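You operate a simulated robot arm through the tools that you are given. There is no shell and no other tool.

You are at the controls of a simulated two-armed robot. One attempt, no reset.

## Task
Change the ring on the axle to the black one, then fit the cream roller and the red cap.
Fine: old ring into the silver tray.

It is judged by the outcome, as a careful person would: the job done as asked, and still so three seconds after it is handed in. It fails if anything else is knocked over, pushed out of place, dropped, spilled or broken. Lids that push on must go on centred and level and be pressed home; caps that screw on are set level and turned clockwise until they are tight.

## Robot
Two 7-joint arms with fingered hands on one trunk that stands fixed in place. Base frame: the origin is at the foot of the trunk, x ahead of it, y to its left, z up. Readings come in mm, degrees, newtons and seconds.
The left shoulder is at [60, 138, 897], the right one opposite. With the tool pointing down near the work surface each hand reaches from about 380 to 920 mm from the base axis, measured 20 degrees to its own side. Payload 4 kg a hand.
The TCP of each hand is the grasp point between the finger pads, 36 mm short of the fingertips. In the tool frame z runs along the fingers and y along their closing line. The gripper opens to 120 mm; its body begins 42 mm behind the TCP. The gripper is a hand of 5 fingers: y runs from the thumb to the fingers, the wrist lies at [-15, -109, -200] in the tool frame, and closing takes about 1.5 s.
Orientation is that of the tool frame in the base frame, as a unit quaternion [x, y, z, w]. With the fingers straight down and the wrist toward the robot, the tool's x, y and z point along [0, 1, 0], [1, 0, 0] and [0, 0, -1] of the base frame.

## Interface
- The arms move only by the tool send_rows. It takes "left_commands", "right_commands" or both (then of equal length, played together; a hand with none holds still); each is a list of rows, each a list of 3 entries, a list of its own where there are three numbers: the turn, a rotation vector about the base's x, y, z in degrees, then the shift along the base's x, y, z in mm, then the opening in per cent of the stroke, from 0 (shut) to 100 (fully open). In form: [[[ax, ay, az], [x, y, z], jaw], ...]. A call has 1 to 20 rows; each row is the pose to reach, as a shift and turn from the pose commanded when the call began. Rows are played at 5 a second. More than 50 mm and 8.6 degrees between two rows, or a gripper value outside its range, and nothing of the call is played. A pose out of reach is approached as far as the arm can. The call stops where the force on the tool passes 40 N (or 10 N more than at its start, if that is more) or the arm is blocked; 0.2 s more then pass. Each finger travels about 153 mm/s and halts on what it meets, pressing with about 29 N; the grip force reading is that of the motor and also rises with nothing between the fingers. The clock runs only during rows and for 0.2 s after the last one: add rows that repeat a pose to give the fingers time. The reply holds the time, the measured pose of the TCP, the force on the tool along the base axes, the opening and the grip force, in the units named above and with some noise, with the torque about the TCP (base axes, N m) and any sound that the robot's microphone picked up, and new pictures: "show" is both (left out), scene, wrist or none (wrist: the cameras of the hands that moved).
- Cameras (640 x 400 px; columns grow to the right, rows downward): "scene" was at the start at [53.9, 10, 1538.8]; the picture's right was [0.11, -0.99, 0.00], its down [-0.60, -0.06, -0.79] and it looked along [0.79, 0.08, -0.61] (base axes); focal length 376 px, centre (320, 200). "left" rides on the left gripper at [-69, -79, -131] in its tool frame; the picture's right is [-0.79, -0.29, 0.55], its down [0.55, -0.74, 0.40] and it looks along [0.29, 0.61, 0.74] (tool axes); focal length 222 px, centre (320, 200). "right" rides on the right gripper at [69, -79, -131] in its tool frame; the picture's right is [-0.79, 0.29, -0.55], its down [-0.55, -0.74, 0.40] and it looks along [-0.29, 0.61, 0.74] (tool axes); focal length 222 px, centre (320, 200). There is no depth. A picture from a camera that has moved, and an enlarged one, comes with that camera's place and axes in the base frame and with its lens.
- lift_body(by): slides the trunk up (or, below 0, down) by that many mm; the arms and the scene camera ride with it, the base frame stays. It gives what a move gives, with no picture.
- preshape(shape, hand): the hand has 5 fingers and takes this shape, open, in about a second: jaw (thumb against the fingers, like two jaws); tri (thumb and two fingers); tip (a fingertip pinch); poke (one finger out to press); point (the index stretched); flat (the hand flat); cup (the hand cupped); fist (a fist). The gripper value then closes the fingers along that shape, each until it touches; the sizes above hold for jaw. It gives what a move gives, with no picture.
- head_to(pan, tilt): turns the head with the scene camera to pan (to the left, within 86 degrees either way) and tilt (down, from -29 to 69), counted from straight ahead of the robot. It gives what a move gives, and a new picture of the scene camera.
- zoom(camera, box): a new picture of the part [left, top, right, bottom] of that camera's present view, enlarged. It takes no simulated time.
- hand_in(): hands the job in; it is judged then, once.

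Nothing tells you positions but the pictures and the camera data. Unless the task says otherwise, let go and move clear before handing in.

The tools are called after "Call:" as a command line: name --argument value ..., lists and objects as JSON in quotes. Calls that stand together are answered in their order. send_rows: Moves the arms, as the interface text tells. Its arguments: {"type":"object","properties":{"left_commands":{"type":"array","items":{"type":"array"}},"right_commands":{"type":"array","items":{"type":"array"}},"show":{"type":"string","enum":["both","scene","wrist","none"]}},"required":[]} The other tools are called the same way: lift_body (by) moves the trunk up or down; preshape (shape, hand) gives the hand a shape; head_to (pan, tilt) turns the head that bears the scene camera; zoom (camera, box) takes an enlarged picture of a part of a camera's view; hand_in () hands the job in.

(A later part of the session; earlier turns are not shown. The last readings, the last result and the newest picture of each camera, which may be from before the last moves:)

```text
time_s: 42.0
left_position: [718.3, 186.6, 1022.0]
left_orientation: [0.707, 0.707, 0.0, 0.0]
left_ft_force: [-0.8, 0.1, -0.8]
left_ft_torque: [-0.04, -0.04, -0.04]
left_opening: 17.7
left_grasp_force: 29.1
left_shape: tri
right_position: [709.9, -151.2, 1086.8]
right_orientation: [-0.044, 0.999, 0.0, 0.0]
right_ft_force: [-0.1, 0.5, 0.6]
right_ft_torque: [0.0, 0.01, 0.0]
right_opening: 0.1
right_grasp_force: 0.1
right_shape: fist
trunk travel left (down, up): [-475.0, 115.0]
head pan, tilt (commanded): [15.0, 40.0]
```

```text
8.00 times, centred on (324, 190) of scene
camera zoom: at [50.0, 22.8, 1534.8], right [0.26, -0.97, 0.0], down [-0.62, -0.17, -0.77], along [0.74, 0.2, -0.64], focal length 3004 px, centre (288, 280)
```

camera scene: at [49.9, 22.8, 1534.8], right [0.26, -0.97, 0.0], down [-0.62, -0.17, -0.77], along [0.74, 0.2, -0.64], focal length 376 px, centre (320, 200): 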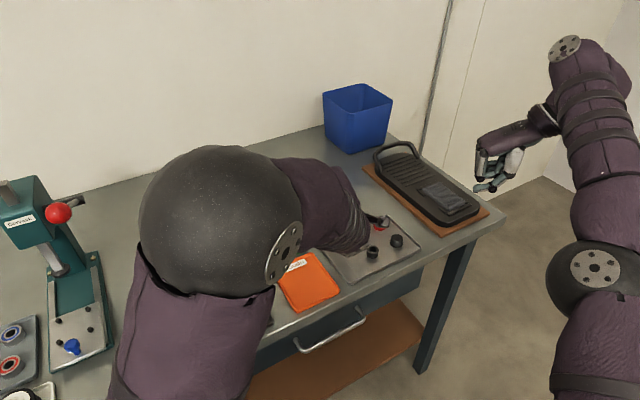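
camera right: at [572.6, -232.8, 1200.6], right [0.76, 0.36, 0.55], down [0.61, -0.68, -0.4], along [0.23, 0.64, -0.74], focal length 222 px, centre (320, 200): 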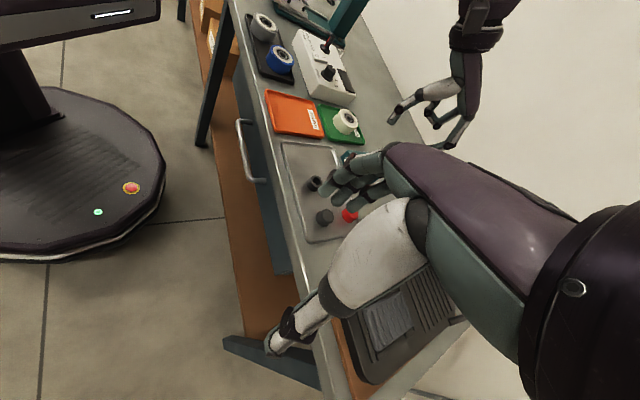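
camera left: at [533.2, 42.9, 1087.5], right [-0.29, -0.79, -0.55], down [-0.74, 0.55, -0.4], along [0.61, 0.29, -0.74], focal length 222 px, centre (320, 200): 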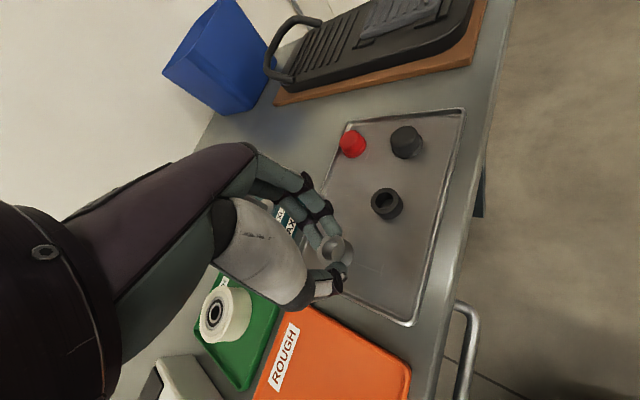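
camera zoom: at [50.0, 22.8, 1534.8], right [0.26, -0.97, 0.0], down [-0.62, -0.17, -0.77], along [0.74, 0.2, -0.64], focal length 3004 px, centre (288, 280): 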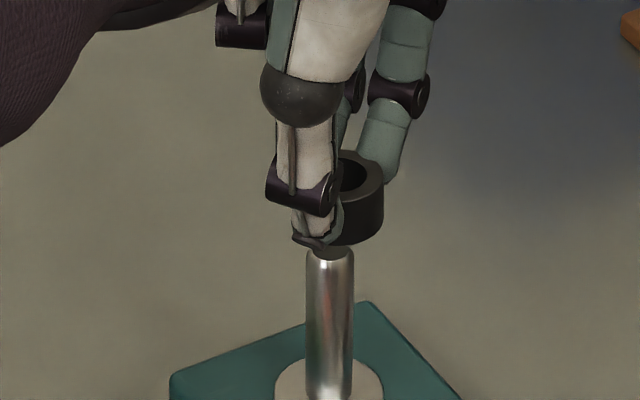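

Both ring and shaft are visible in all views. I'll zoom in tighter to measure the offset accurately.

Call:
zoom --camera "right" --box '[336, 100, 384, 146]'

Call:
zoom --camera "scene" --box '[314, 178, 340, 204]'

Call:
zoom --camera "left" --box '[310, 225, 380, 285]'

```text
8.70 times, centred on (360, 123) of right
camera zoom: at [647.4, -235.8, 1217.9], right [0.76, 0.36, 0.55], down [0.61, -0.68, -0.4], along [0.23, 0.64, -0.74], focal length 1932 px, centre (-28, 870)
```

zoom: 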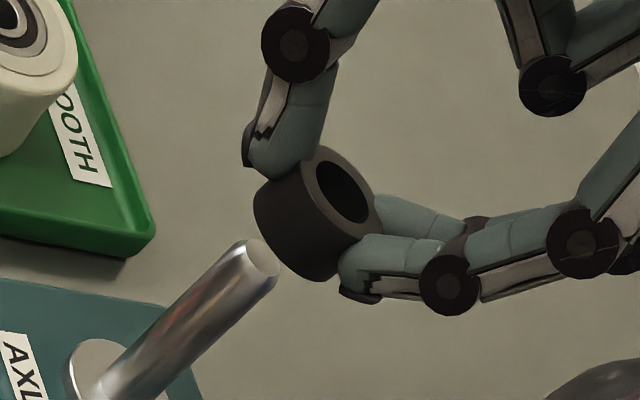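

```text
15.38 times, centred on (327, 191) of scene
camera zoom: at [50.0, 22.8, 1534.8], right [0.26, -0.97, 0.0], down [-0.62, -0.17, -0.77], along [0.74, 0.2, -0.64], focal length 5776 px, centre (212, 338)
```

zoom: 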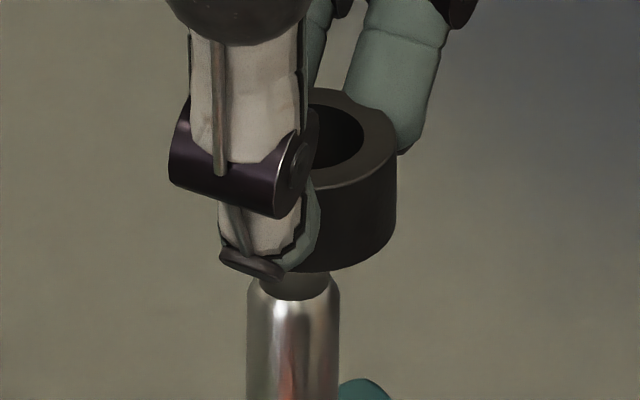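

```text
6.67 times, centred on (345, 255) of left
camera zoom: at [638.9, 116.6, 1152.7], right [-0.29, -0.79, -0.55], down [-0.74, 0.55, -0.4], along [0.61, 0.29, -0.74], focal length 1481 px, centre (153, -167)
```

zoom: 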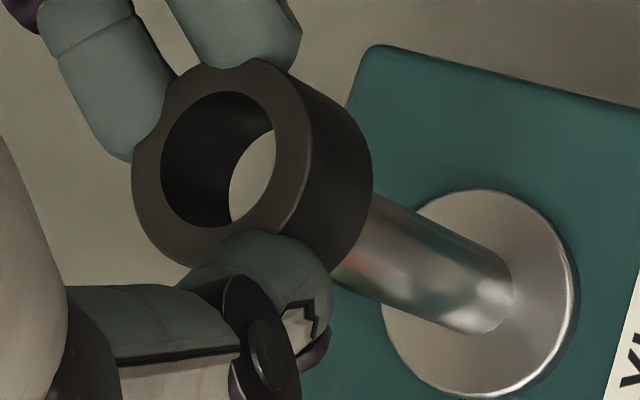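

The offset estimate is about (+1.5, −1.2) mm. I'll apply that correction and lower closer to the tip, where parallax matters less.

Call:
send_rows --left_commands '[[[0, 0, 0], [-1.3, 1.2, -3], 10], [[0, 0, 0], [-1.3, 1.2, -6], 10], [[0, 0, 0], [-1.3, 1.2, -9], 10], [[0, 0, 0], [-1.3, 1.2, -9], 10]]' --show "none"

Call:
zoom --camera "right" --box '[336, 100, 384, 146]'

Call:
zoom --camera "scene" --box '[314, 182, 340, 208]'

Call:
zoom --camera "left" --box '[310, 225, 380, 285]'

```text
time_s: 43.0
left_position: [715.6, 187.9, 1013.1]
left_orientation: [0.708, 0.706, 0.0, 0.0]
left_ft_force: [-0.3, -0.8, 1.1]
left_ft_torque: [-0.03, 0.01, 0.03]
left_opening: 18.0
left_grasp_force: 29.5
left_shape: tri
right_position: [708.7, -150.7, 1086.9]
right_orientation: [-0.043, 0.999, 0.0, 0.001]
right_ft_force: [0.3, 0.3, -0.2]
right_ft_torque: [0.01, -0.01, 0.0]
right_opening: 0.2
right_grasp_force: 0.0
right_shape: fist
trunk travel left (down, up): [-475.0, 115.0]
head pan, tilt (commanded): [15.0, 40.0]
```

```text
8.70 times, centred on (360, 123) of right
camera zoom: at [647.4, -235.8, 1217.9], right [0.76, 0.36, 0.55], down [0.61, -0.68, -0.4], along [0.23, 0.64, -0.74], focal length 1932 px, centre (-28, 870)
```

zoom: 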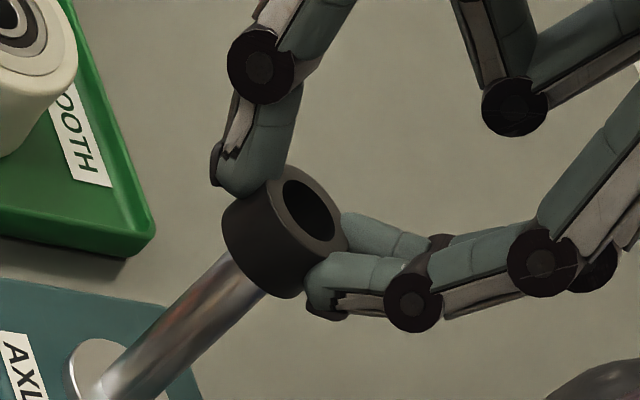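

```text
15.38 times, centred on (327, 195) of scene
camera zoom: at [50.0, 22.8, 1534.8], right [0.26, -0.97, 0.0], down [-0.62, -0.17, -0.77], along [0.74, 0.2, -0.64], focal length 5776 px, centre (212, 277)
```

zoom: 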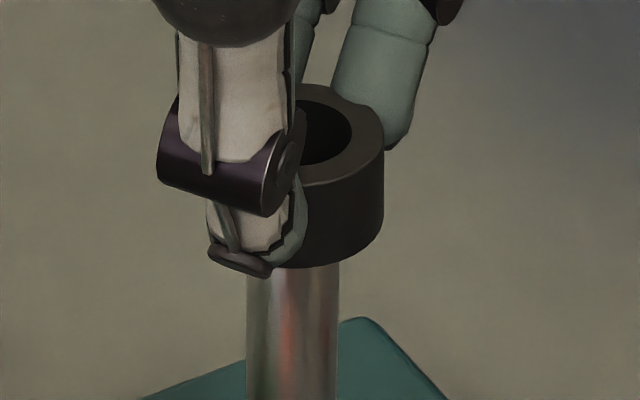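

```text
6.67 times, centred on (345, 255) of left
camera zoom: at [636.9, 117.8, 1142.9], right [-0.29, -0.79, -0.55], down [-0.74, 0.55, -0.4], along [0.61, 0.29, -0.74], focal length 1481 px, centre (153, -167)
```

zoom: 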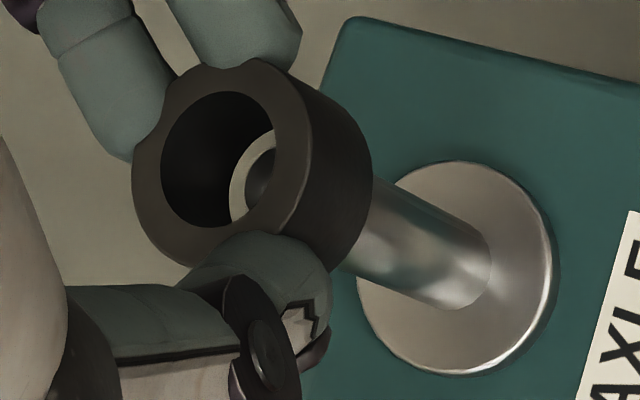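

Now I can see the shaft tip through the bore. I'll zoom in for a precise measure.

Call:
zoom --camera "left" --box '[320, 232, 352, 264]'

Call:
zoom --camera "right" --box '[338, 114, 368, 144]'

```text
12.50 times, centred on (336, 248) of left
camera zoom: at [636.9, 117.8, 1142.9], right [-0.29, -0.79, -0.55], down [-0.74, 0.55, -0.4], along [0.61, 0.29, -0.74], focal length 2776 px, centre (120, -400)
```

zoom: 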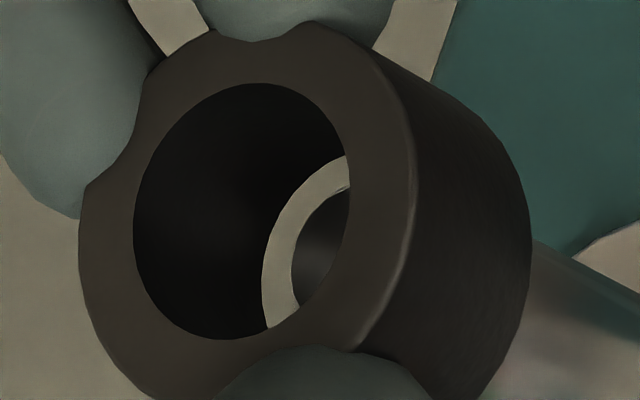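

```text
13.33 times, centred on (353, 129) of right
camera zoom: at [647.4, -235.8, 1217.9], right [0.76, 0.36, 0.55], down [0.61, -0.68, -0.4], along [0.23, 0.64, -0.74], focal length 2962 px, centre (-120, 1147)
```

zoom: 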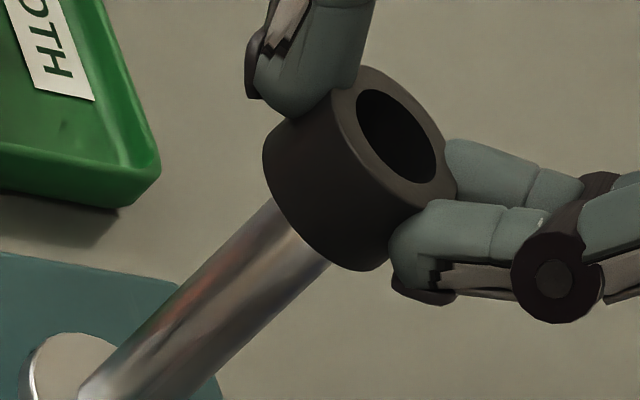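

The shaft and bore look concentric to within about 1 mm. I'll make a small (+0.7, +0.3) correction and start lowering slowly, watching for contact.

Call:
send_rows --left_commands '[[[0, 0, 0], [0.7, 0.3, -1], 10], [[0, 0, 0], [0.7, 0.3, -2], 10], [[0, 0, 0], [0.7, 0.3, -3], 10], [[0, 0, 0], [0.7, 0.3, -4], 10]]' --show "none"

Call:
zoom --camera "left" --box '[320, 232, 352, 264]'

Call:
zoom --camera "right" --box '[338, 114, 368, 144]'

Call:
zoom --camera "scene" --box '[314, 182, 340, 208]'

```text
time_s: 44.0
left_position: [716.6, 188.6, 1007.9]
left_orientation: [0.707, 0.707, 0.0, 0.0]
left_ft_force: [-0.3, 0.3, -0.5]
left_ft_torque: [0.0, -0.01, 0.01]
left_opening: 18.0
left_grasp_force: 29.0
left_shape: tri
right_position: [708.9, -151.2, 1086.3]
right_orientation: [-0.044, 0.999, 0.0, 0.0]
right_ft_force: [-0.6, -0.2, -0.9]
right_ft_torque: [0.01, -0.04, -0.02]
right_opening: 0.2
right_grasp_force: 0.1
right_shape: fist
trunk travel left (down, up): [-475.0, 115.0]
head pan, tilt (commanded): [15.0, 40.0]
```

```text
12.50 times, centred on (336, 248) of left
camera zoom: at [638.0, 118.8, 1138.1], right [-0.29, -0.78, -0.55], down [-0.73, 0.55, -0.4], along [0.61, 0.29, -0.74], focal length 2776 px, centre (120, -400)
```

zoom: 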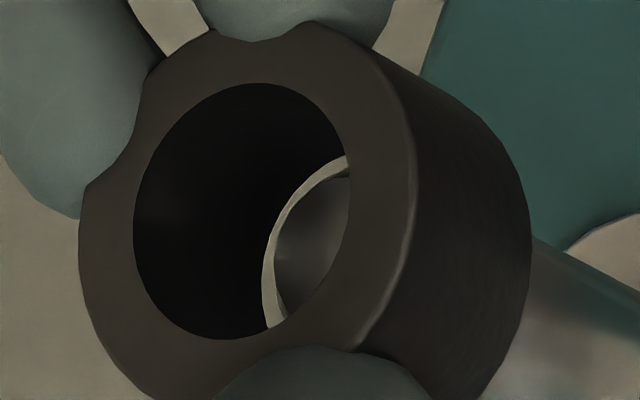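

```text
13.33 times, centred on (353, 129) of right
camera zoom: at [647.5, -235.8, 1217.9], right [0.76, 0.36, 0.55], down [0.61, -0.68, -0.4], along [0.23, 0.64, -0.74], focal length 2962 px, centre (-120, 1147)
```

zoom: 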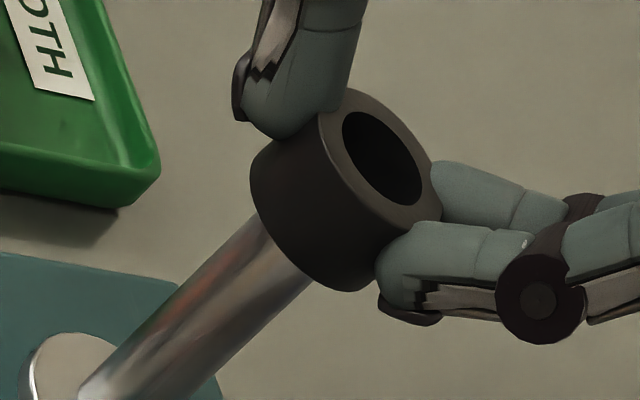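

```text
15.38 times, centred on (327, 195) of scene
camera zoom: at [50.0, 22.8, 1534.8], right [0.26, -0.97, 0.0], down [-0.62, -0.17, -0.77], along [0.74, 0.2, -0.64], focal length 5776 px, centre (212, 277)
```

zoom: 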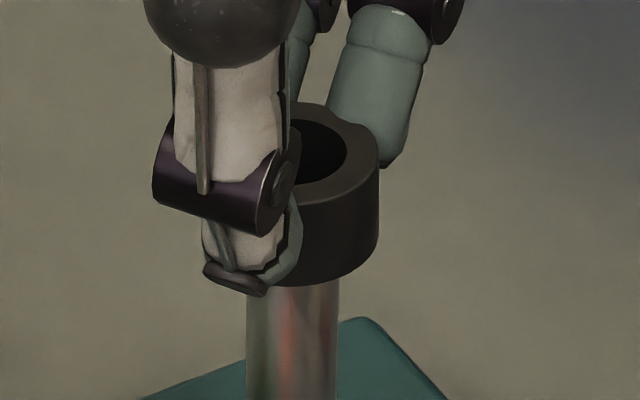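

The gap around the shaft is nearly uniform and there's no contact force yet. I'll nudge y by −0.4 and continue down in small steps.

Call:
send_rows --left_commands '[[[0, 0, 0], [0, -0.4, -1], 10], [[0, 0, 0], [0, -0.4, -2], 10], [[0, 0, 0], [0, -0.4, -3], 10], [[0, 0, 0], [0, -0.4, -4], 10]]' --show "none"

Call:
zoom --camera "left" --box '[320, 232, 352, 264]'

Call:
zoom --camera "right" --box '[338, 114, 368, 144]'

Call:
zoom --camera "scene" --box '[314, 182, 340, 208]'

```text
time_s: 45.0
left_position: [718.0, 188.4, 1003.1]
left_orientation: [0.708, 0.707, -0.001, 0.0]
left_ft_force: [-0.1, -0.5, 0.1]
left_ft_torque: [0.04, -0.05, -0.01]
left_opening: 18.0
left_grasp_force: 28.5
left_shape: tri
right_position: [708.7, -150.7, 1086.3]
right_orientation: [-0.044, 0.999, 0.0, 0.0]
right_ft_force: [1.0, -0.4, 0.0]
right_ft_torque: [0.02, 0.0, -0.01]
right_opening: 0.0
right_grasp_force: 0.3
right_shape: fist
trunk travel left (down, up): [-475.0, 115.0]
head pan, tilt (commanded): [15.0, 40.0]
```

```text
12.50 times, centred on (336, 248) of left
camera zoom: at [638.8, 118.3, 1133.4], right [-0.29, -0.79, -0.55], down [-0.74, 0.55, -0.4], along [0.61, 0.29, -0.74], focal length 2776 px, centre (120, -400)
```

zoom: 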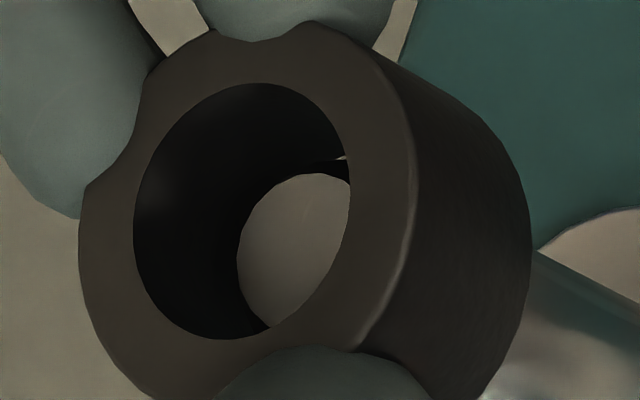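

```text
13.33 times, centred on (353, 129) of right
camera zoom: at [647.5, -235.8, 1217.9], right [0.76, 0.36, 0.55], down [0.61, -0.68, -0.4], along [0.23, 0.64, -0.74], focal length 2962 px, centre (-120, 1147)
```

zoom: 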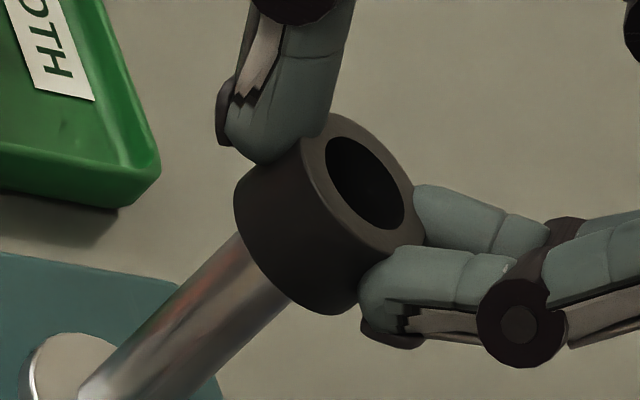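

```text
15.38 times, centred on (327, 195) of scene
camera zoom: at [50.0, 22.8, 1534.8], right [0.26, -0.97, 0.0], down [-0.62, -0.17, -0.77], along [0.74, 0.2, -0.64], focal length 5776 px, centre (212, 277)
```

zoom: 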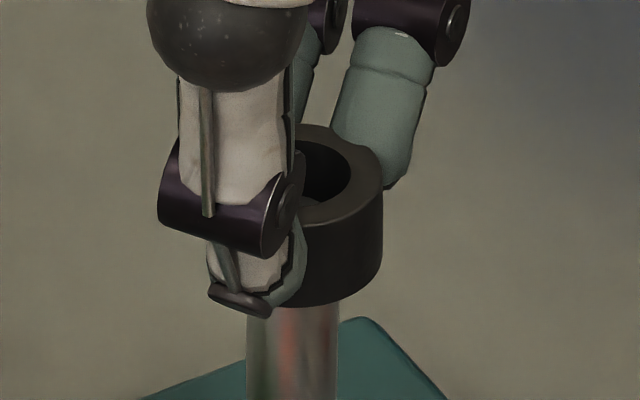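

The tip has entered the bore with no force. I'll continue down the shaft.

Call:
send_rows --left_commands '[[[0, 0, 0], [0, 0, -3], 10], [[0, 0, 0], [0, 0, -6], 10], [[0, 0, 0], [0, 0, -9], 10], [[0, 0, 0], [0, 0, -12], 10], [[0, 0, 0], [0, 0, -15], 10]]' --show "none"

Call:
zoom --camera "left" --box '[310, 225, 380, 285]'

Call:
zoom --camera "right" --box '[330, 110, 370, 150]'

```text
time_s: 46.2
left_position: [717.9, 189.6, 989.0]
left_orientation: [0.707, 0.707, 0.0, 0.0]
left_ft_force: [0.0, 0.5, 0.0]
left_ft_torque: [0.02, -0.01, 0.0]
left_opening: 17.9
left_grasp_force: 29.3
left_shape: tri
right_position: [708.5, -150.6, 1087.3]
right_orientation: [-0.044, 0.999, 0.001, -0.001]
right_ft_force: [0.2, -0.3, 0.8]
right_ft_torque: [0.02, -0.05, -0.02]
right_opening: 0.1
right_grasp_force: 0.1
right_shape: fist
trunk travel left (down, up): [-475.0, 115.0]
head pan, tilt (commanded): [15.0, 40.0]
```

```text
6.67 times, centred on (345, 255) of left
camera zoom: at [638.5, 117.9, 1119.4], right [-0.29, -0.79, -0.55], down [-0.74, 0.55, -0.4], along [0.61, 0.29, -0.74], focal length 1481 px, centre (153, -167)
```

zoom: 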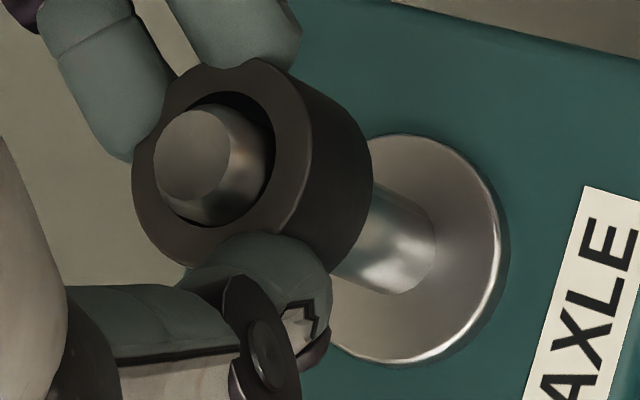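

```text
10.00 times, centred on (350, 130) of right
camera zoom: at [647.5, -235.8, 1217.9], right [0.76, 0.36, 0.55], down [0.61, -0.68, -0.4], along [0.23, 0.64, -0.74], focal length 2221 px, centre (20, 900)
```

zoom: 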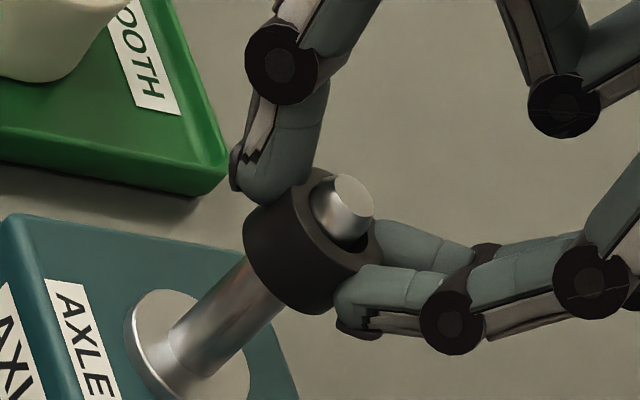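

The ring is sliding down freely. I'll continue most of the way to the flange.

Call:
send_rows --left_commands '[[[0, 0, 0], [0, 0, -4], 10], [[0, 0, 0], [0, 0, -8], 10], [[0, 0, 0], [0, 0, -12], 10], [[0, 0, 0], [0, 0, -16], 10], [[0, 0, 0], [0, 0, -20], 10], [[0, 0, 0], [0, 0, -24], 10], [[0, 0, 0], [0, 0, -27], 10]]' --show "none"

Call:
zoom --camera "left" --box '[310, 225, 380, 285]'

Call:
zoom --camera "right" --box '[320, 115, 360, 155]'

```text
time_s: 47.8
left_position: [716.0, 188.4, 961.1]
left_orientation: [0.707, 0.708, 0.0, 0.0]
left_ft_force: [0.1, -0.3, -0.4]
left_ft_torque: [-0.01, -0.03, -0.01]
left_opening: 17.5
left_grasp_force: 29.1
left_shape: tri
right_position: [708.6, -150.3, 1087.6]
right_orientation: [-0.044, 0.999, 0.001, 0.001]
right_ft_force: [-0.5, 0.0, 0.2]
right_ft_torque: [-0.02, -0.04, 0.0]
right_opening: 0.0
right_grasp_force: 0.0
right_shape: fist
trunk travel left (down, up): [-475.0, 115.0]
head pan, tilt (commanded): [15.0, 40.0]
```

```text
6.67 times, centred on (345, 255) of left
camera zoom: at [637.8, 117.6, 1092.1], right [-0.29, -0.79, -0.55], down [-0.74, 0.55, -0.4], along [0.61, 0.29, -0.74], focal length 1481 px, centre (153, -167)
```

zoom: 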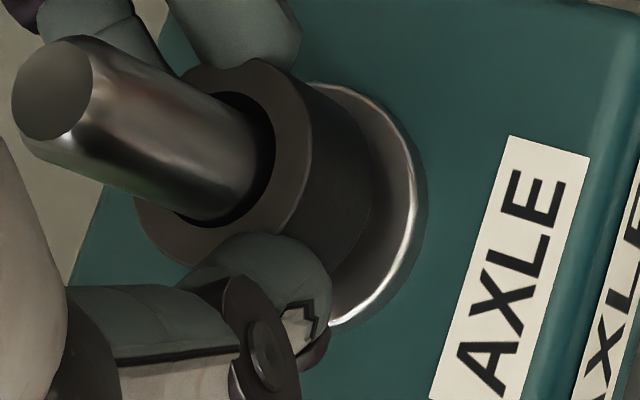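

```text
10.00 times, centred on (340, 135) of right
camera zoom: at [647.5, -235.8, 1217.9], right [0.76, 0.36, 0.55], down [0.61, -0.68, -0.4], along [0.23, 0.64, -0.74], focal length 2221 px, centre (120, 850)
```

zoom: 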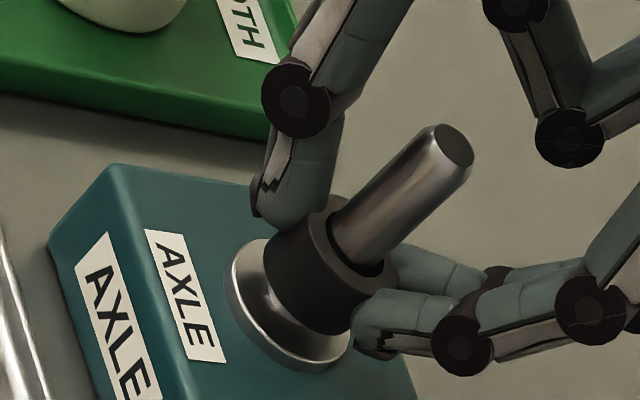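

About 5 mm remains. I'll lower in 1 mm steps until I feel the seat.

Call:
send_rows --left_commands '[[[0, 0, 0], [0, 0, -1], 10], [[0, 0, 0], [0, 0, -2], 10], [[0, 0, 0], [0, 0, -3], 10], [[0, 0, 0], [0, 0, -4], 10]]' --show "none"

Call:
zoom --camera "right" --box '[320, 115, 360, 155]'

```text
time_s: 48.8
left_position: [716.9, 190.0, 957.6]
left_orientation: [0.707, 0.708, -0.001, 0.0]
left_ft_force: [0.6, 0.5, -0.4]
left_ft_torque: [0.02, 0.0, 0.0]
left_opening: 17.8
left_grasp_force: 29.6
left_shape: tri
right_position: [709.7, -150.6, 1086.9]
right_orientation: [-0.043, 0.999, 0.001, 0.0]
right_ft_force: [0.1, 0.5, 0.7]
right_ft_torque: [0.01, 0.01, 0.0]
right_opening: 0.3
right_grasp_force: 0.0
right_shape: fist
trunk travel left (down, up): [-475.0, 115.0]
head pan, tilt (commanded): [15.0, 40.0]
```

```text
10.00 times, centred on (340, 135) of right
camera zoom: at [647.5, -235.8, 1217.9], right [0.76, 0.36, 0.55], down [0.61, -0.68, -0.4], along [0.23, 0.64, -0.74], focal length 2221 px, centre (120, 850)
```

zoom: 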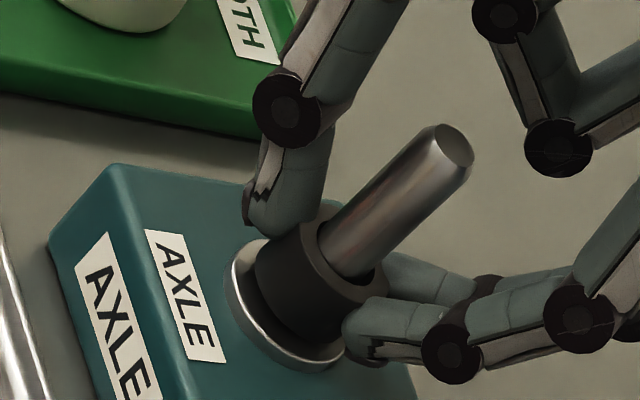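

Call:
send_rows --left_commands '[[[0, 0, 0], [0, 0, -0.8], 10], [[0, 0, 0], [0, 0, -1.6], 10], [[0, 0, 0], [0, 0, -2.4], 10]]' --show "none"

Call:
zoom --camera "right" --box '[320, 115, 360, 155]'

```text
time_s: 49.6
left_position: [718.5, 189.3, 955.3]
left_orientation: [0.708, 0.707, 0.0, 0.0]
left_ft_force: [-1.4, -0.9, 3.0]
left_ft_torque: [-0.02, 0.0, -0.01]
left_opening: 17.8
left_grasp_force: 29.5
left_shape: tri
right_position: [709.1, -150.2, 1087.2]
right_orientation: [-0.043, 0.999, 0.0, -0.001]
right_ft_force: [-1.6, -0.3, 0.6]
right_ft_torque: [-0.05, 0.0, 0.01]
right_opening: 0.0
right_grasp_force: 0.1
right_shape: fist
trunk travel left (down, up): [-475.0, 115.0]
head pan, tilt (commanded): [15.0, 40.0]
```

```text
10.00 times, centred on (340, 135) of right
camera zoom: at [647.1, -235.8, 1218.2], right [0.76, 0.36, 0.55], down [0.61, -0.68, -0.4], along [0.23, 0.64, -0.74], focal length 2221 px, centre (120, 850)
```

zoom: 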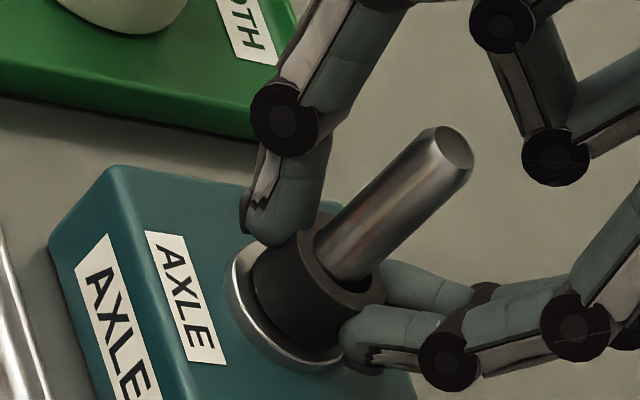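

The seat is felt at the expected height (3 N at TCP 955.3). I'll press slightly more, then open slowly and retreat upward.

Call:
send_rows --left_commands '[[[0, 0, 0], [0, 0, -0.7], 10], [[0, 0, 0], [0, 0, -0.7], 14], [[0, 0, 0], [0, 0, 0], 19], [[0, 0, 0], [0, 0, 0], 24], [[0, 0, 0], [0, 0, 0], 30], [[0, 0, 0], [0, 0, 0], 38], [[0, 0, 0], [0, 0, 0], 46], [[0, 0, 0], [0, 0, 0], 50]]' --show "none"

Call:
zoom --camera "right" --box '[315, 110, 365, 160]'

Call:
zoom --camera "left" --box '[280, 200, 380, 290]'

```text
time_s: 51.4
left_position: [716.9, 189.0, 954.1]
left_orientation: [0.707, 0.707, 0.0, 0.0]
left_ft_force: [0.1, 0.5, 0.2]
left_ft_torque: [0.0, 0.02, -0.01]
left_opening: 59.9
left_grasp_force: 0.0
left_shape: tri
right_position: [709.0, -151.5, 1087.9]
right_orientation: [-0.043, 0.999, 0.0, 0.0]
right_ft_force: [-0.3, -0.2, 0.1]
right_ft_torque: [0.0, 0.0, 0.02]
right_opening: 0.3
right_grasp_force: 0.1
right_shape: fist
trunk travel left (down, up): [-475.0, 115.0]
head pan, tilt (commanded): [15.0, 40.0]
```

```text
8.00 times, centred on (340, 135) of right
camera zoom: at [647.4, -235.8, 1217.9], right [0.76, 0.36, 0.55], down [0.61, -0.68, -0.4], along [0.23, 0.64, -0.74], focal length 1777 px, centre (160, 720)
```

zoom: 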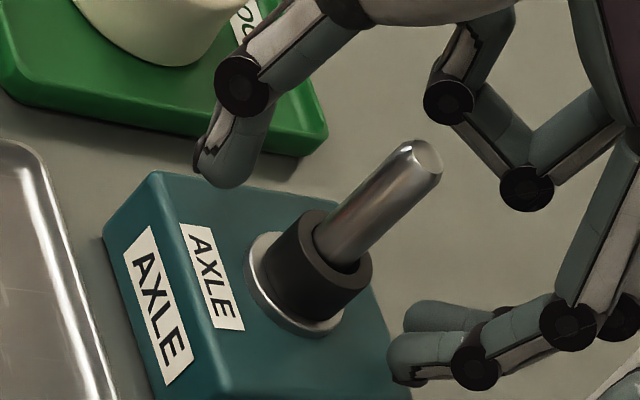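

```text
4.44 times, centred on (330, 245) of left
camera zoom: at [638.6, 118.9, 1085.5], right [-0.29, -0.79, -0.55], down [-0.74, 0.55, -0.4], along [0.61, 0.29, -0.74], focal length 987 px, centre (276, 0)
```

zoom: 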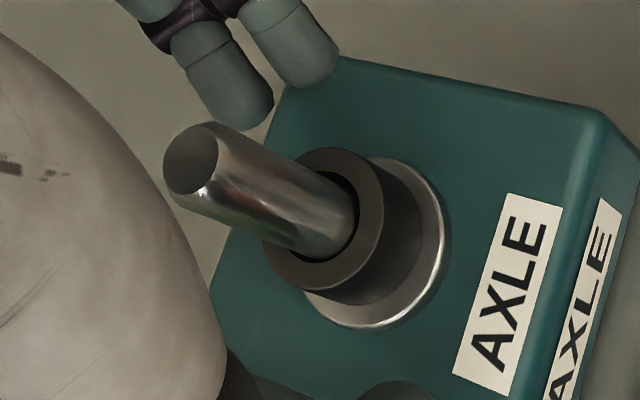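

The black ring is seated on the flange. Now I'll raise clear, open wider, and move over the cream roller (estimated at (626, 282), top at z≈917).

Call:
send_rows --left_commands '[[[0, 0, 0], [0, 0, 20], 50], [[0, 0, 0], [0, 0, 50], 50], [[0, 0, 0], [0, 0, 80], 55], [[0, 0, 0], [-8, 8, 100], 65], [[0, 0, 0], [-33, 33, 100], 75], [[0, 0, 0], [-60, 60, 100], 80], [[0, 0, 0], [-84, 85, 95], 80], [[0, 0, 0], [-91, 92, 85], 80], [[0, 0, 0], [-91, 92, 75], 80], [[0, 0, 0], [-91, 92, 75], 80]]' --show "both"

Call:
zoom --camera "right" --box '[280, 70, 400, 160]'

Call:
zoom --camera "left" --box '[240, 170, 432, 330]'

```text
time_s: 53.6
left_position: [624.0, 279.9, 1030.9]
left_orientation: [0.707, 0.708, 0.0, 0.0]
left_ft_force: [-0.3, -0.1, -0.2]
left_ft_torque: [-0.01, 0.03, 0.0]
left_opening: 95.7
left_grasp_force: 0.0
left_shape: tri
right_position: [710.0, -151.2, 1086.0]
right_orientation: [-0.044, 0.999, 0.0, 0.001]
right_ft_force: [-0.3, 0.9, 0.4]
right_ft_torque: [0.01, 0.02, 0.02]
right_opening: 0.0
right_grasp_force: 0.2
right_shape: fist
trunk travel left (down, up): [-475.0, 115.0]
head pan, tilt (commanded): [15.0, 40.0]
camera scene: at [49.9, 22.8, 1534.8], right [0.26, -0.97, 0.0], down [-0.62, -0.17, -0.77], along [0.74, 0.2, -0.64], focal length 376 px, centre (320, 200)
camera left: at [545.6, 210.1, 1161.9], right [-0.29, -0.79, -0.55], down [-0.74, 0.55, -0.4], along [0.61, 0.29, -0.74], focal length 222 px, centre (320, 200)
```

scene: 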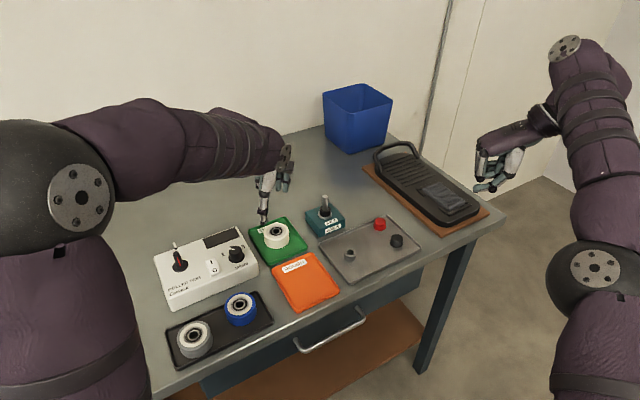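
left: 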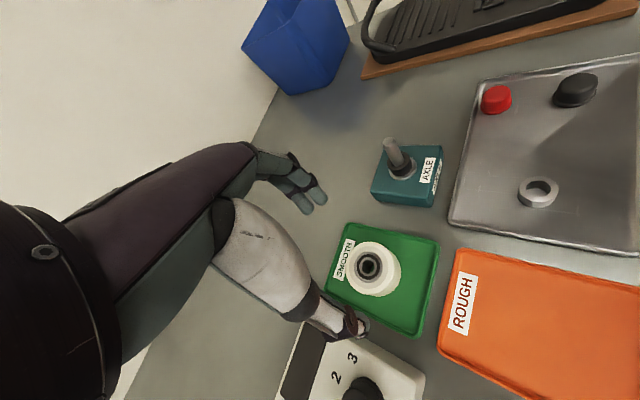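

```text
4.44 times, centred on (340, 115) of right
camera zoom: at [647.4, -235.7, 1218.0], right [0.76, 0.36, 0.55], down [0.61, -0.68, -0.4], along [0.23, 0.64, -0.74], focal length 987 px, centre (231, 578)
```

zoom: 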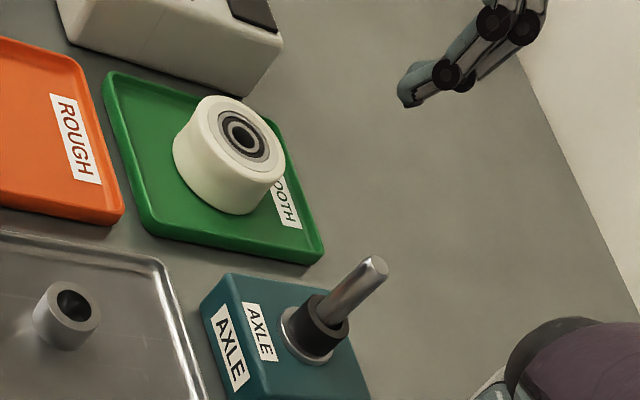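

```text
2.50 times, centred on (336, 250) of left
camera zoom: at [545.6, 210.1, 1161.9], right [-0.29, -0.79, -0.55], down [-0.74, 0.55, -0.4], along [0.61, 0.29, -0.74], focal length 555 px, centre (280, 75)
```

zoom: 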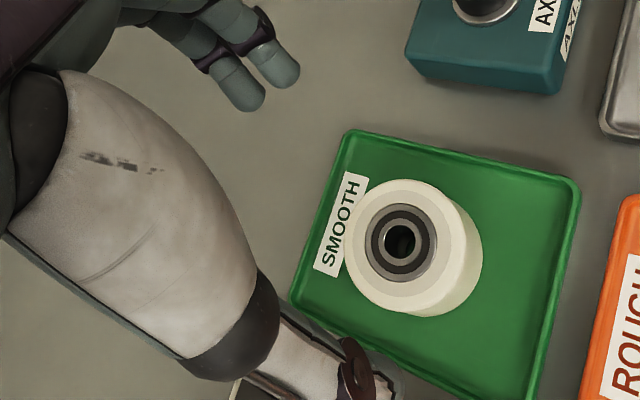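

The hand needs about (+2, +1.7) of correction. I'll lower partway with the fingers wide and check the clearances around the roller.

Call:
send_rows --left_commands '[[[0, 0, 0], [2.2, 1.7, -15], 80], [[0, 0, 0], [2.2, 1.7, -35], 80], [[0, 0, 0], [2.2, 1.7, -55], 80], [[0, 0, 0], [2.2, 1.7, -65], 80], [[0, 0, 0], [2.2, 1.7, -65], 80]]' --show "none"

Call:
zoom --camera "right" --box '[290, 60, 386, 130]'

Call:
zoom --camera "left" --box '[240, 170, 432, 330]'

Call:
zoom --camera "scene" --box '[230, 180, 320, 260]'

```text
time_s: 54.8
left_position: [628.3, 282.7, 967.4]
left_orientation: [0.707, 0.707, 0.0, 0.001]
left_ft_force: [-0.3, 0.5, -0.7]
left_ft_torque: [0.01, -0.01, 0.03]
left_opening: 95.8
left_grasp_force: 0.2
left_shape: tri
right_position: [709.3, -150.7, 1087.4]
right_orientation: [-0.044, 0.999, 0.0, -0.001]
right_ft_force: [-0.4, 0.3, 0.2]
right_ft_torque: [-0.01, 0.01, 0.0]
right_opening: 0.0
right_grasp_force: 0.1
right_shape: fist
trunk travel left (down, up): [-475.0, 115.0]
head pan, tilt (commanded): [15.0, 40.0]
```

```text
5.71 times, centred on (338, 95) of right
camera zoom: at [647.4, -235.7, 1218.0], right [0.76, 0.36, 0.55], down [0.61, -0.68, -0.4], along [0.23, 0.64, -0.74], focal length 1269 px, centre (217, 800)
```

zoom: 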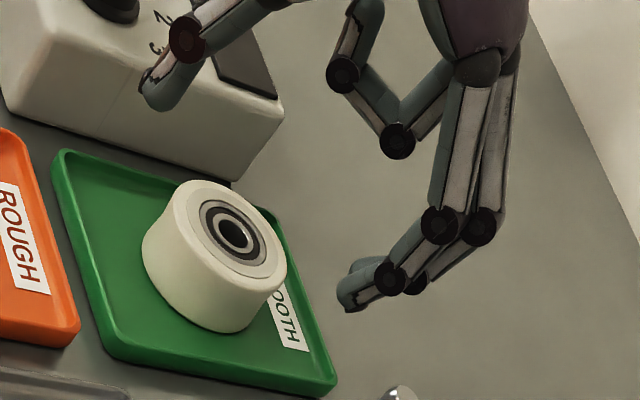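

```text
2.50 times, centred on (336, 250) of left
camera zoom: at [549.4, 212.8, 1097.5], right [-0.29, -0.79, -0.55], down [-0.74, 0.55, -0.4], along [0.61, 0.29, -0.74], focal length 555 px, centre (280, 75)
```

zoom: 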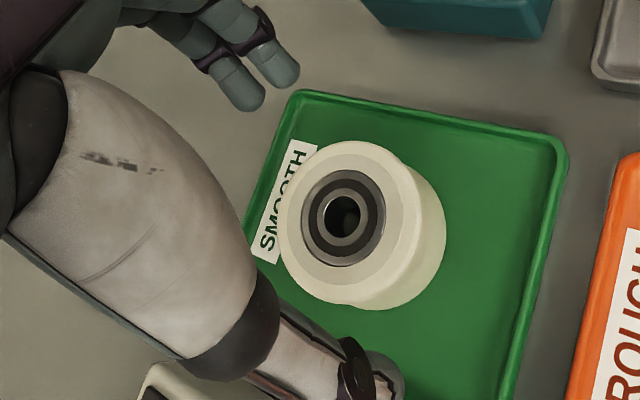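

```text
5.00 times, centred on (275, 220) of scene
camera zoom: at [49.9, 22.9, 1534.8], right [0.26, -0.97, 0.0], down [-0.62, -0.17, -0.77], along [0.74, 0.2, -0.64], focal length 1877 px, centre (545, 100)
```

zoom: 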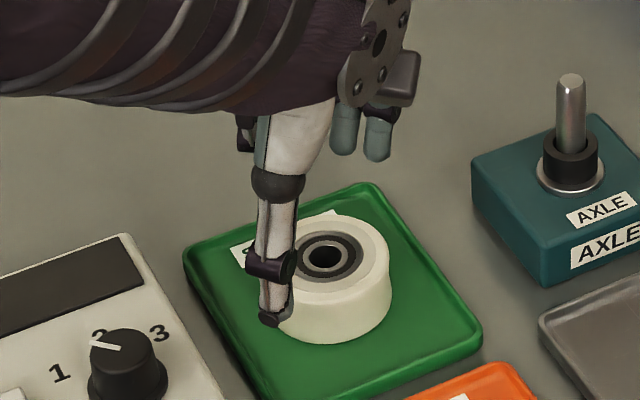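

The hand straddles the roller well. I'll lower to grasp height (TCP ≈ 941) with a small centring correction, then check the sides.

Call:
send_rows --left_commands '[[[0, 0, 0], [-1.5, -1.5, -8], 75], [[0, 0, 0], [-1.5, -1.5, -16], 72], [[0, 0, 0], [-1.5, -1.5, -22], 70], [[0, 0, 0], [-1.5, -1.5, -26], 68], [[0, 0, 0], [-1.5, -1.5, -26], 66]]' --show "none"

Call:
zoom --camera "right" --box '[300, 70, 364, 120]'

Call:
zoom --camera "left" --box '[250, 180, 394, 310]'

Call:
zoom --camera "scene" --box '[240, 200, 310, 260]'

```text
time_s: 56.0
left_position: [627.2, 281.5, 940.9]
left_orientation: [0.707, 0.707, 0.0, 0.0]
left_ft_force: [-0.1, -0.1, -0.1]
left_ft_torque: [0.0, -0.01, -0.01]
left_opening: 79.5
left_grasp_force: 0.1
left_shape: tri
right_position: [708.4, -151.1, 1086.0]
right_orientation: [-0.044, 0.999, -0.001, 0.0]
right_ft_force: [-0.5, -0.2, 0.3]
right_ft_torque: [0.02, -0.02, 0.02]
right_opening: 0.0
right_grasp_force: 0.1
right_shape: fist
trunk travel left (down, up): [-475.0, 115.0]
head pan, tilt (commanded): [15.0, 40.0]
```

```text
8.00 times, centred on (332, 95) of right
camera zoom: at [647.4, -235.8, 1218.0], right [0.76, 0.36, 0.55], down [0.61, -0.68, -0.4], along [0.23, 0.64, -0.74], focal length 1777 px, centre (224, 1040)
```

zoom: 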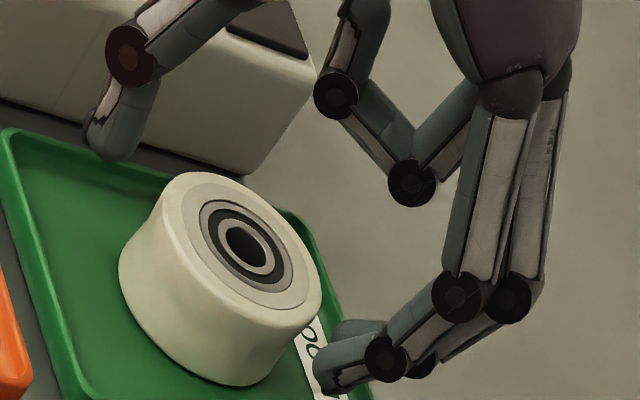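

```text
3.08 times, centred on (322, 245) of left
camera zoom: at [546.9, 210.9, 1070.7], right [-0.29, -0.79, -0.55], down [-0.74, 0.55, -0.4], along [0.61, 0.29, -0.74], focal length 684 px, centre (314, 62)
```

zoom: 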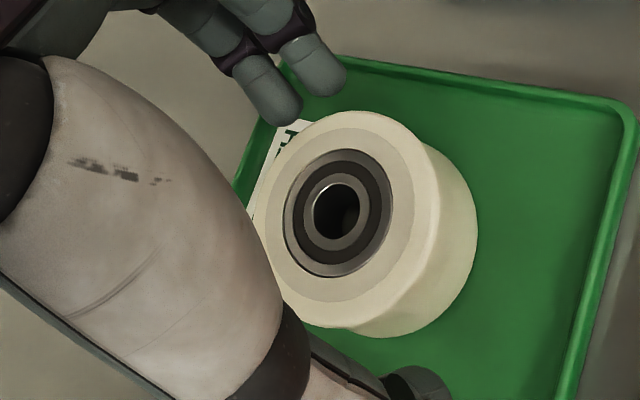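

```text
6.67 times, centred on (275, 230) of scene
camera zoom: at [50.0, 22.8, 1534.8], right [0.26, -0.97, 0.0], down [-0.62, -0.17, -0.77], along [0.74, 0.2, -0.64], focal length 2503 px, centre (620, 0)
```

zoom: 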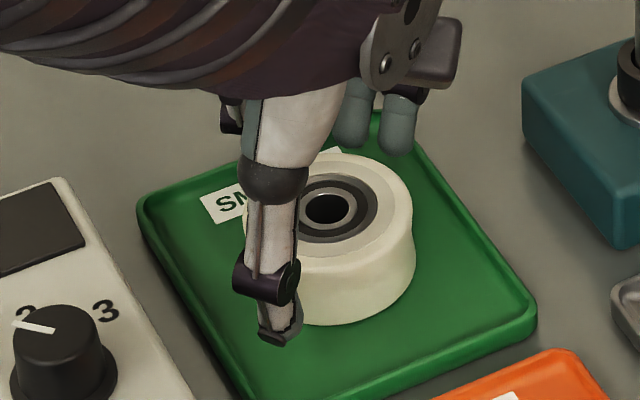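

The tips overlap only the top 12 mm of the roller, so I'll lower 6 mm more, shift +1.5 in x to centre, and close.

Call:
send_rows --left_commands '[[[0, 0, 0], [1, 0, -3], 66], [[0, 0, 0], [1.5, 0, -6], 64], [[0, 0, 0], [1.5, 0, -6], 58], [[0, 0, 0], [1.5, 0, -6], 52], [[0, 0, 0], [1.5, 0, -6], 46], [[0, 0, 0], [1.5, 0, -6], 40], [[0, 0, 0], [1.5, 0, -6], 35], [[0, 0, 0], [1.5, 0, -6], 35], [[0, 0, 0], [1.5, 0, -6], 35]]' --show "none"

Call:
zoom --camera "right" --box '[300, 70, 364, 120]'

Call:
zoom --camera "left" --box '[250, 180, 394, 310]'

Call:
zoom --camera "scene" --box '[240, 200, 310, 260]'

```text
time_s: 58.0
left_position: [627.1, 281.5, 935.0]
left_orientation: [0.707, 0.707, 0.0, 0.001]
left_ft_force: [1.2, 0.9, -0.5]
left_ft_torque: [-0.01, 0.01, -0.02]
left_opening: 52.0
left_grasp_force: 29.0
left_shape: tri
right_position: [708.7, -151.8, 1086.9]
right_orientation: [-0.044, 0.999, 0.0, -0.001]
right_ft_force: [0.0, -0.6, -0.3]
right_ft_torque: [0.01, 0.05, -0.02]
right_opening: 0.1
right_grasp_force: 0.1
right_shape: fist
trunk travel left (down, up): [-475.0, 115.0]
head pan, tilt (commanded): [15.0, 40.0]
```

```text
8.00 times, centred on (332, 95) of right
camera zoom: at [647.5, -235.7, 1217.9], right [0.76, 0.36, 0.55], down [0.61, -0.68, -0.4], along [0.23, 0.64, -0.74], focal length 1777 px, centre (224, 1040)
```

zoom: 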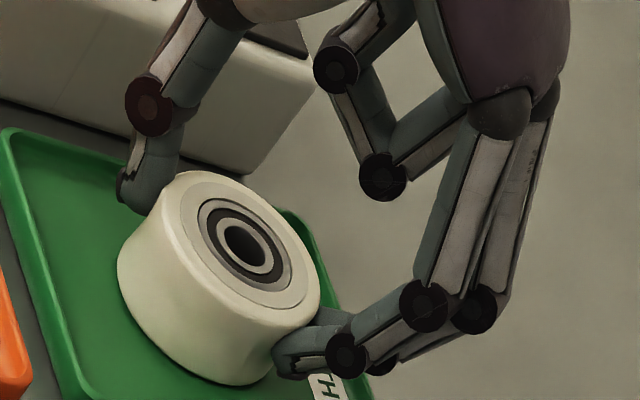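

```text
3.08 times, centred on (322, 245) of left
camera zoom: at [548.2, 211.2, 1064.7], right [-0.29, -0.79, -0.55], down [-0.74, 0.55, -0.4], along [0.61, 0.29, -0.74], focal length 684 px, centre (314, 62)
```

zoom: 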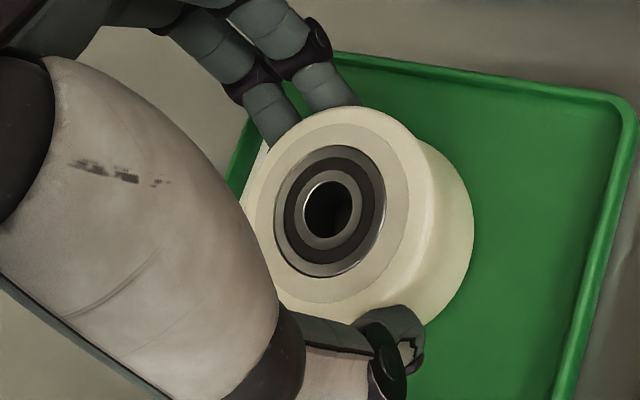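

```text
6.67 times, centred on (275, 230) of scene
camera zoom: at [50.1, 22.9, 1534.8], right [0.26, -0.97, 0.0], down [-0.62, -0.17, -0.77], along [0.74, 0.2, -0.64], focal length 2503 px, centre (620, 0)
```

zoom: 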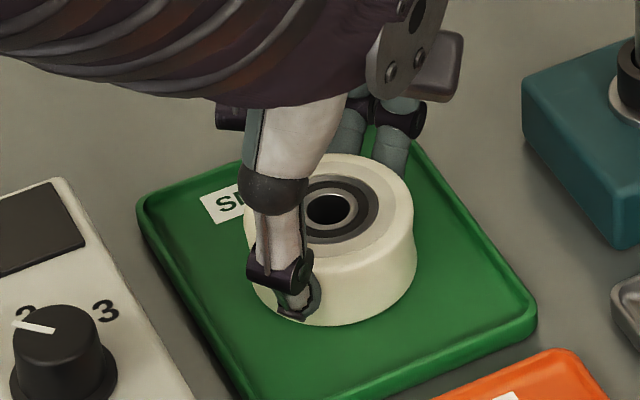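

The roller is gripped (29 N). I'll lift a little and check that it stays level.

Call:
send_rows --left_commands '[[[0, 0, 0], [0, 0, 3], 35], [[0, 0, 0], [0, 0, 8], 35], [[0, 0, 0], [0, 0, 15], 35], [[0, 0, 0], [0, 0, 15], 35]]' --show "none"

Call:
zoom --camera "right" --box '[300, 70, 364, 120]'

Call:
zoom --camera "scene" --box '[240, 200, 310, 260]'

```text
time_s: 59.0
left_position: [627.9, 280.8, 947.6]
left_orientation: [0.707, 0.707, 0.0, -0.001]
left_ft_force: [0.4, -0.3, -1.9]
left_ft_torque: [-0.01, 0.04, 0.0]
left_opening: 51.7
left_grasp_force: 29.0
left_shape: tri
right_position: [709.0, -151.0, 1086.4]
right_orientation: [-0.043, 0.999, 0.0, 0.0]
right_ft_force: [0.3, 0.9, 0.3]
right_ft_torque: [-0.01, 0.0, -0.01]
right_opening: 0.1
right_grasp_force: 0.1
right_shape: fist
trunk travel left (down, up): [-475.0, 115.0]
head pan, tilt (commanded): [15.0, 40.0]
```

```text
8.00 times, centred on (332, 95) of right
camera zoom: at [647.5, -235.7, 1217.9], right [0.76, 0.36, 0.55], down [0.61, -0.68, -0.4], along [0.23, 0.64, -0.74], focal length 1777 px, centre (224, 1040)
```

zoom: 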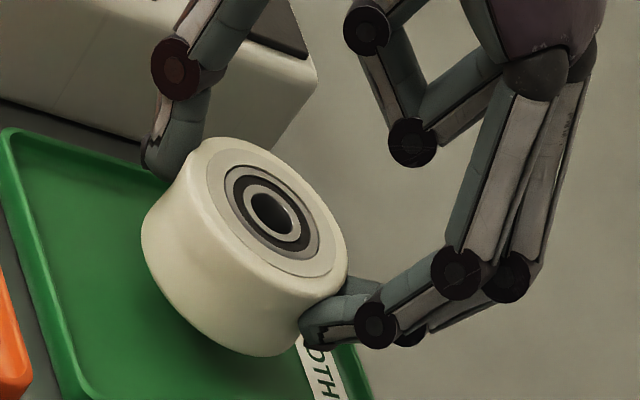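

```text
6.67 times, centred on (275, 230) of scene
camera zoom: at [50.1, 22.9, 1534.8], right [0.26, -0.97, 0.0], down [-0.62, -0.17, -0.77], along [0.74, 0.2, -0.64], focal length 2503 px, centre (620, 0)
```

zoom: 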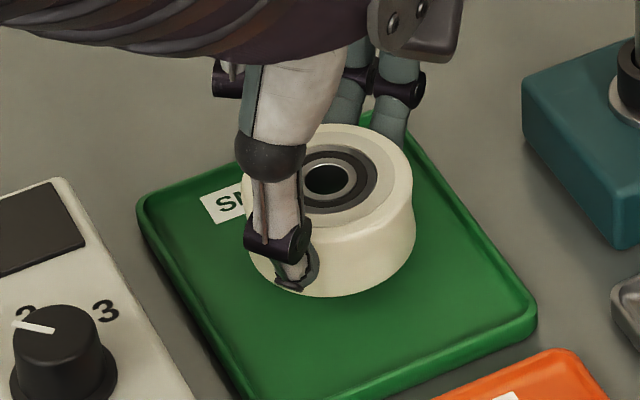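

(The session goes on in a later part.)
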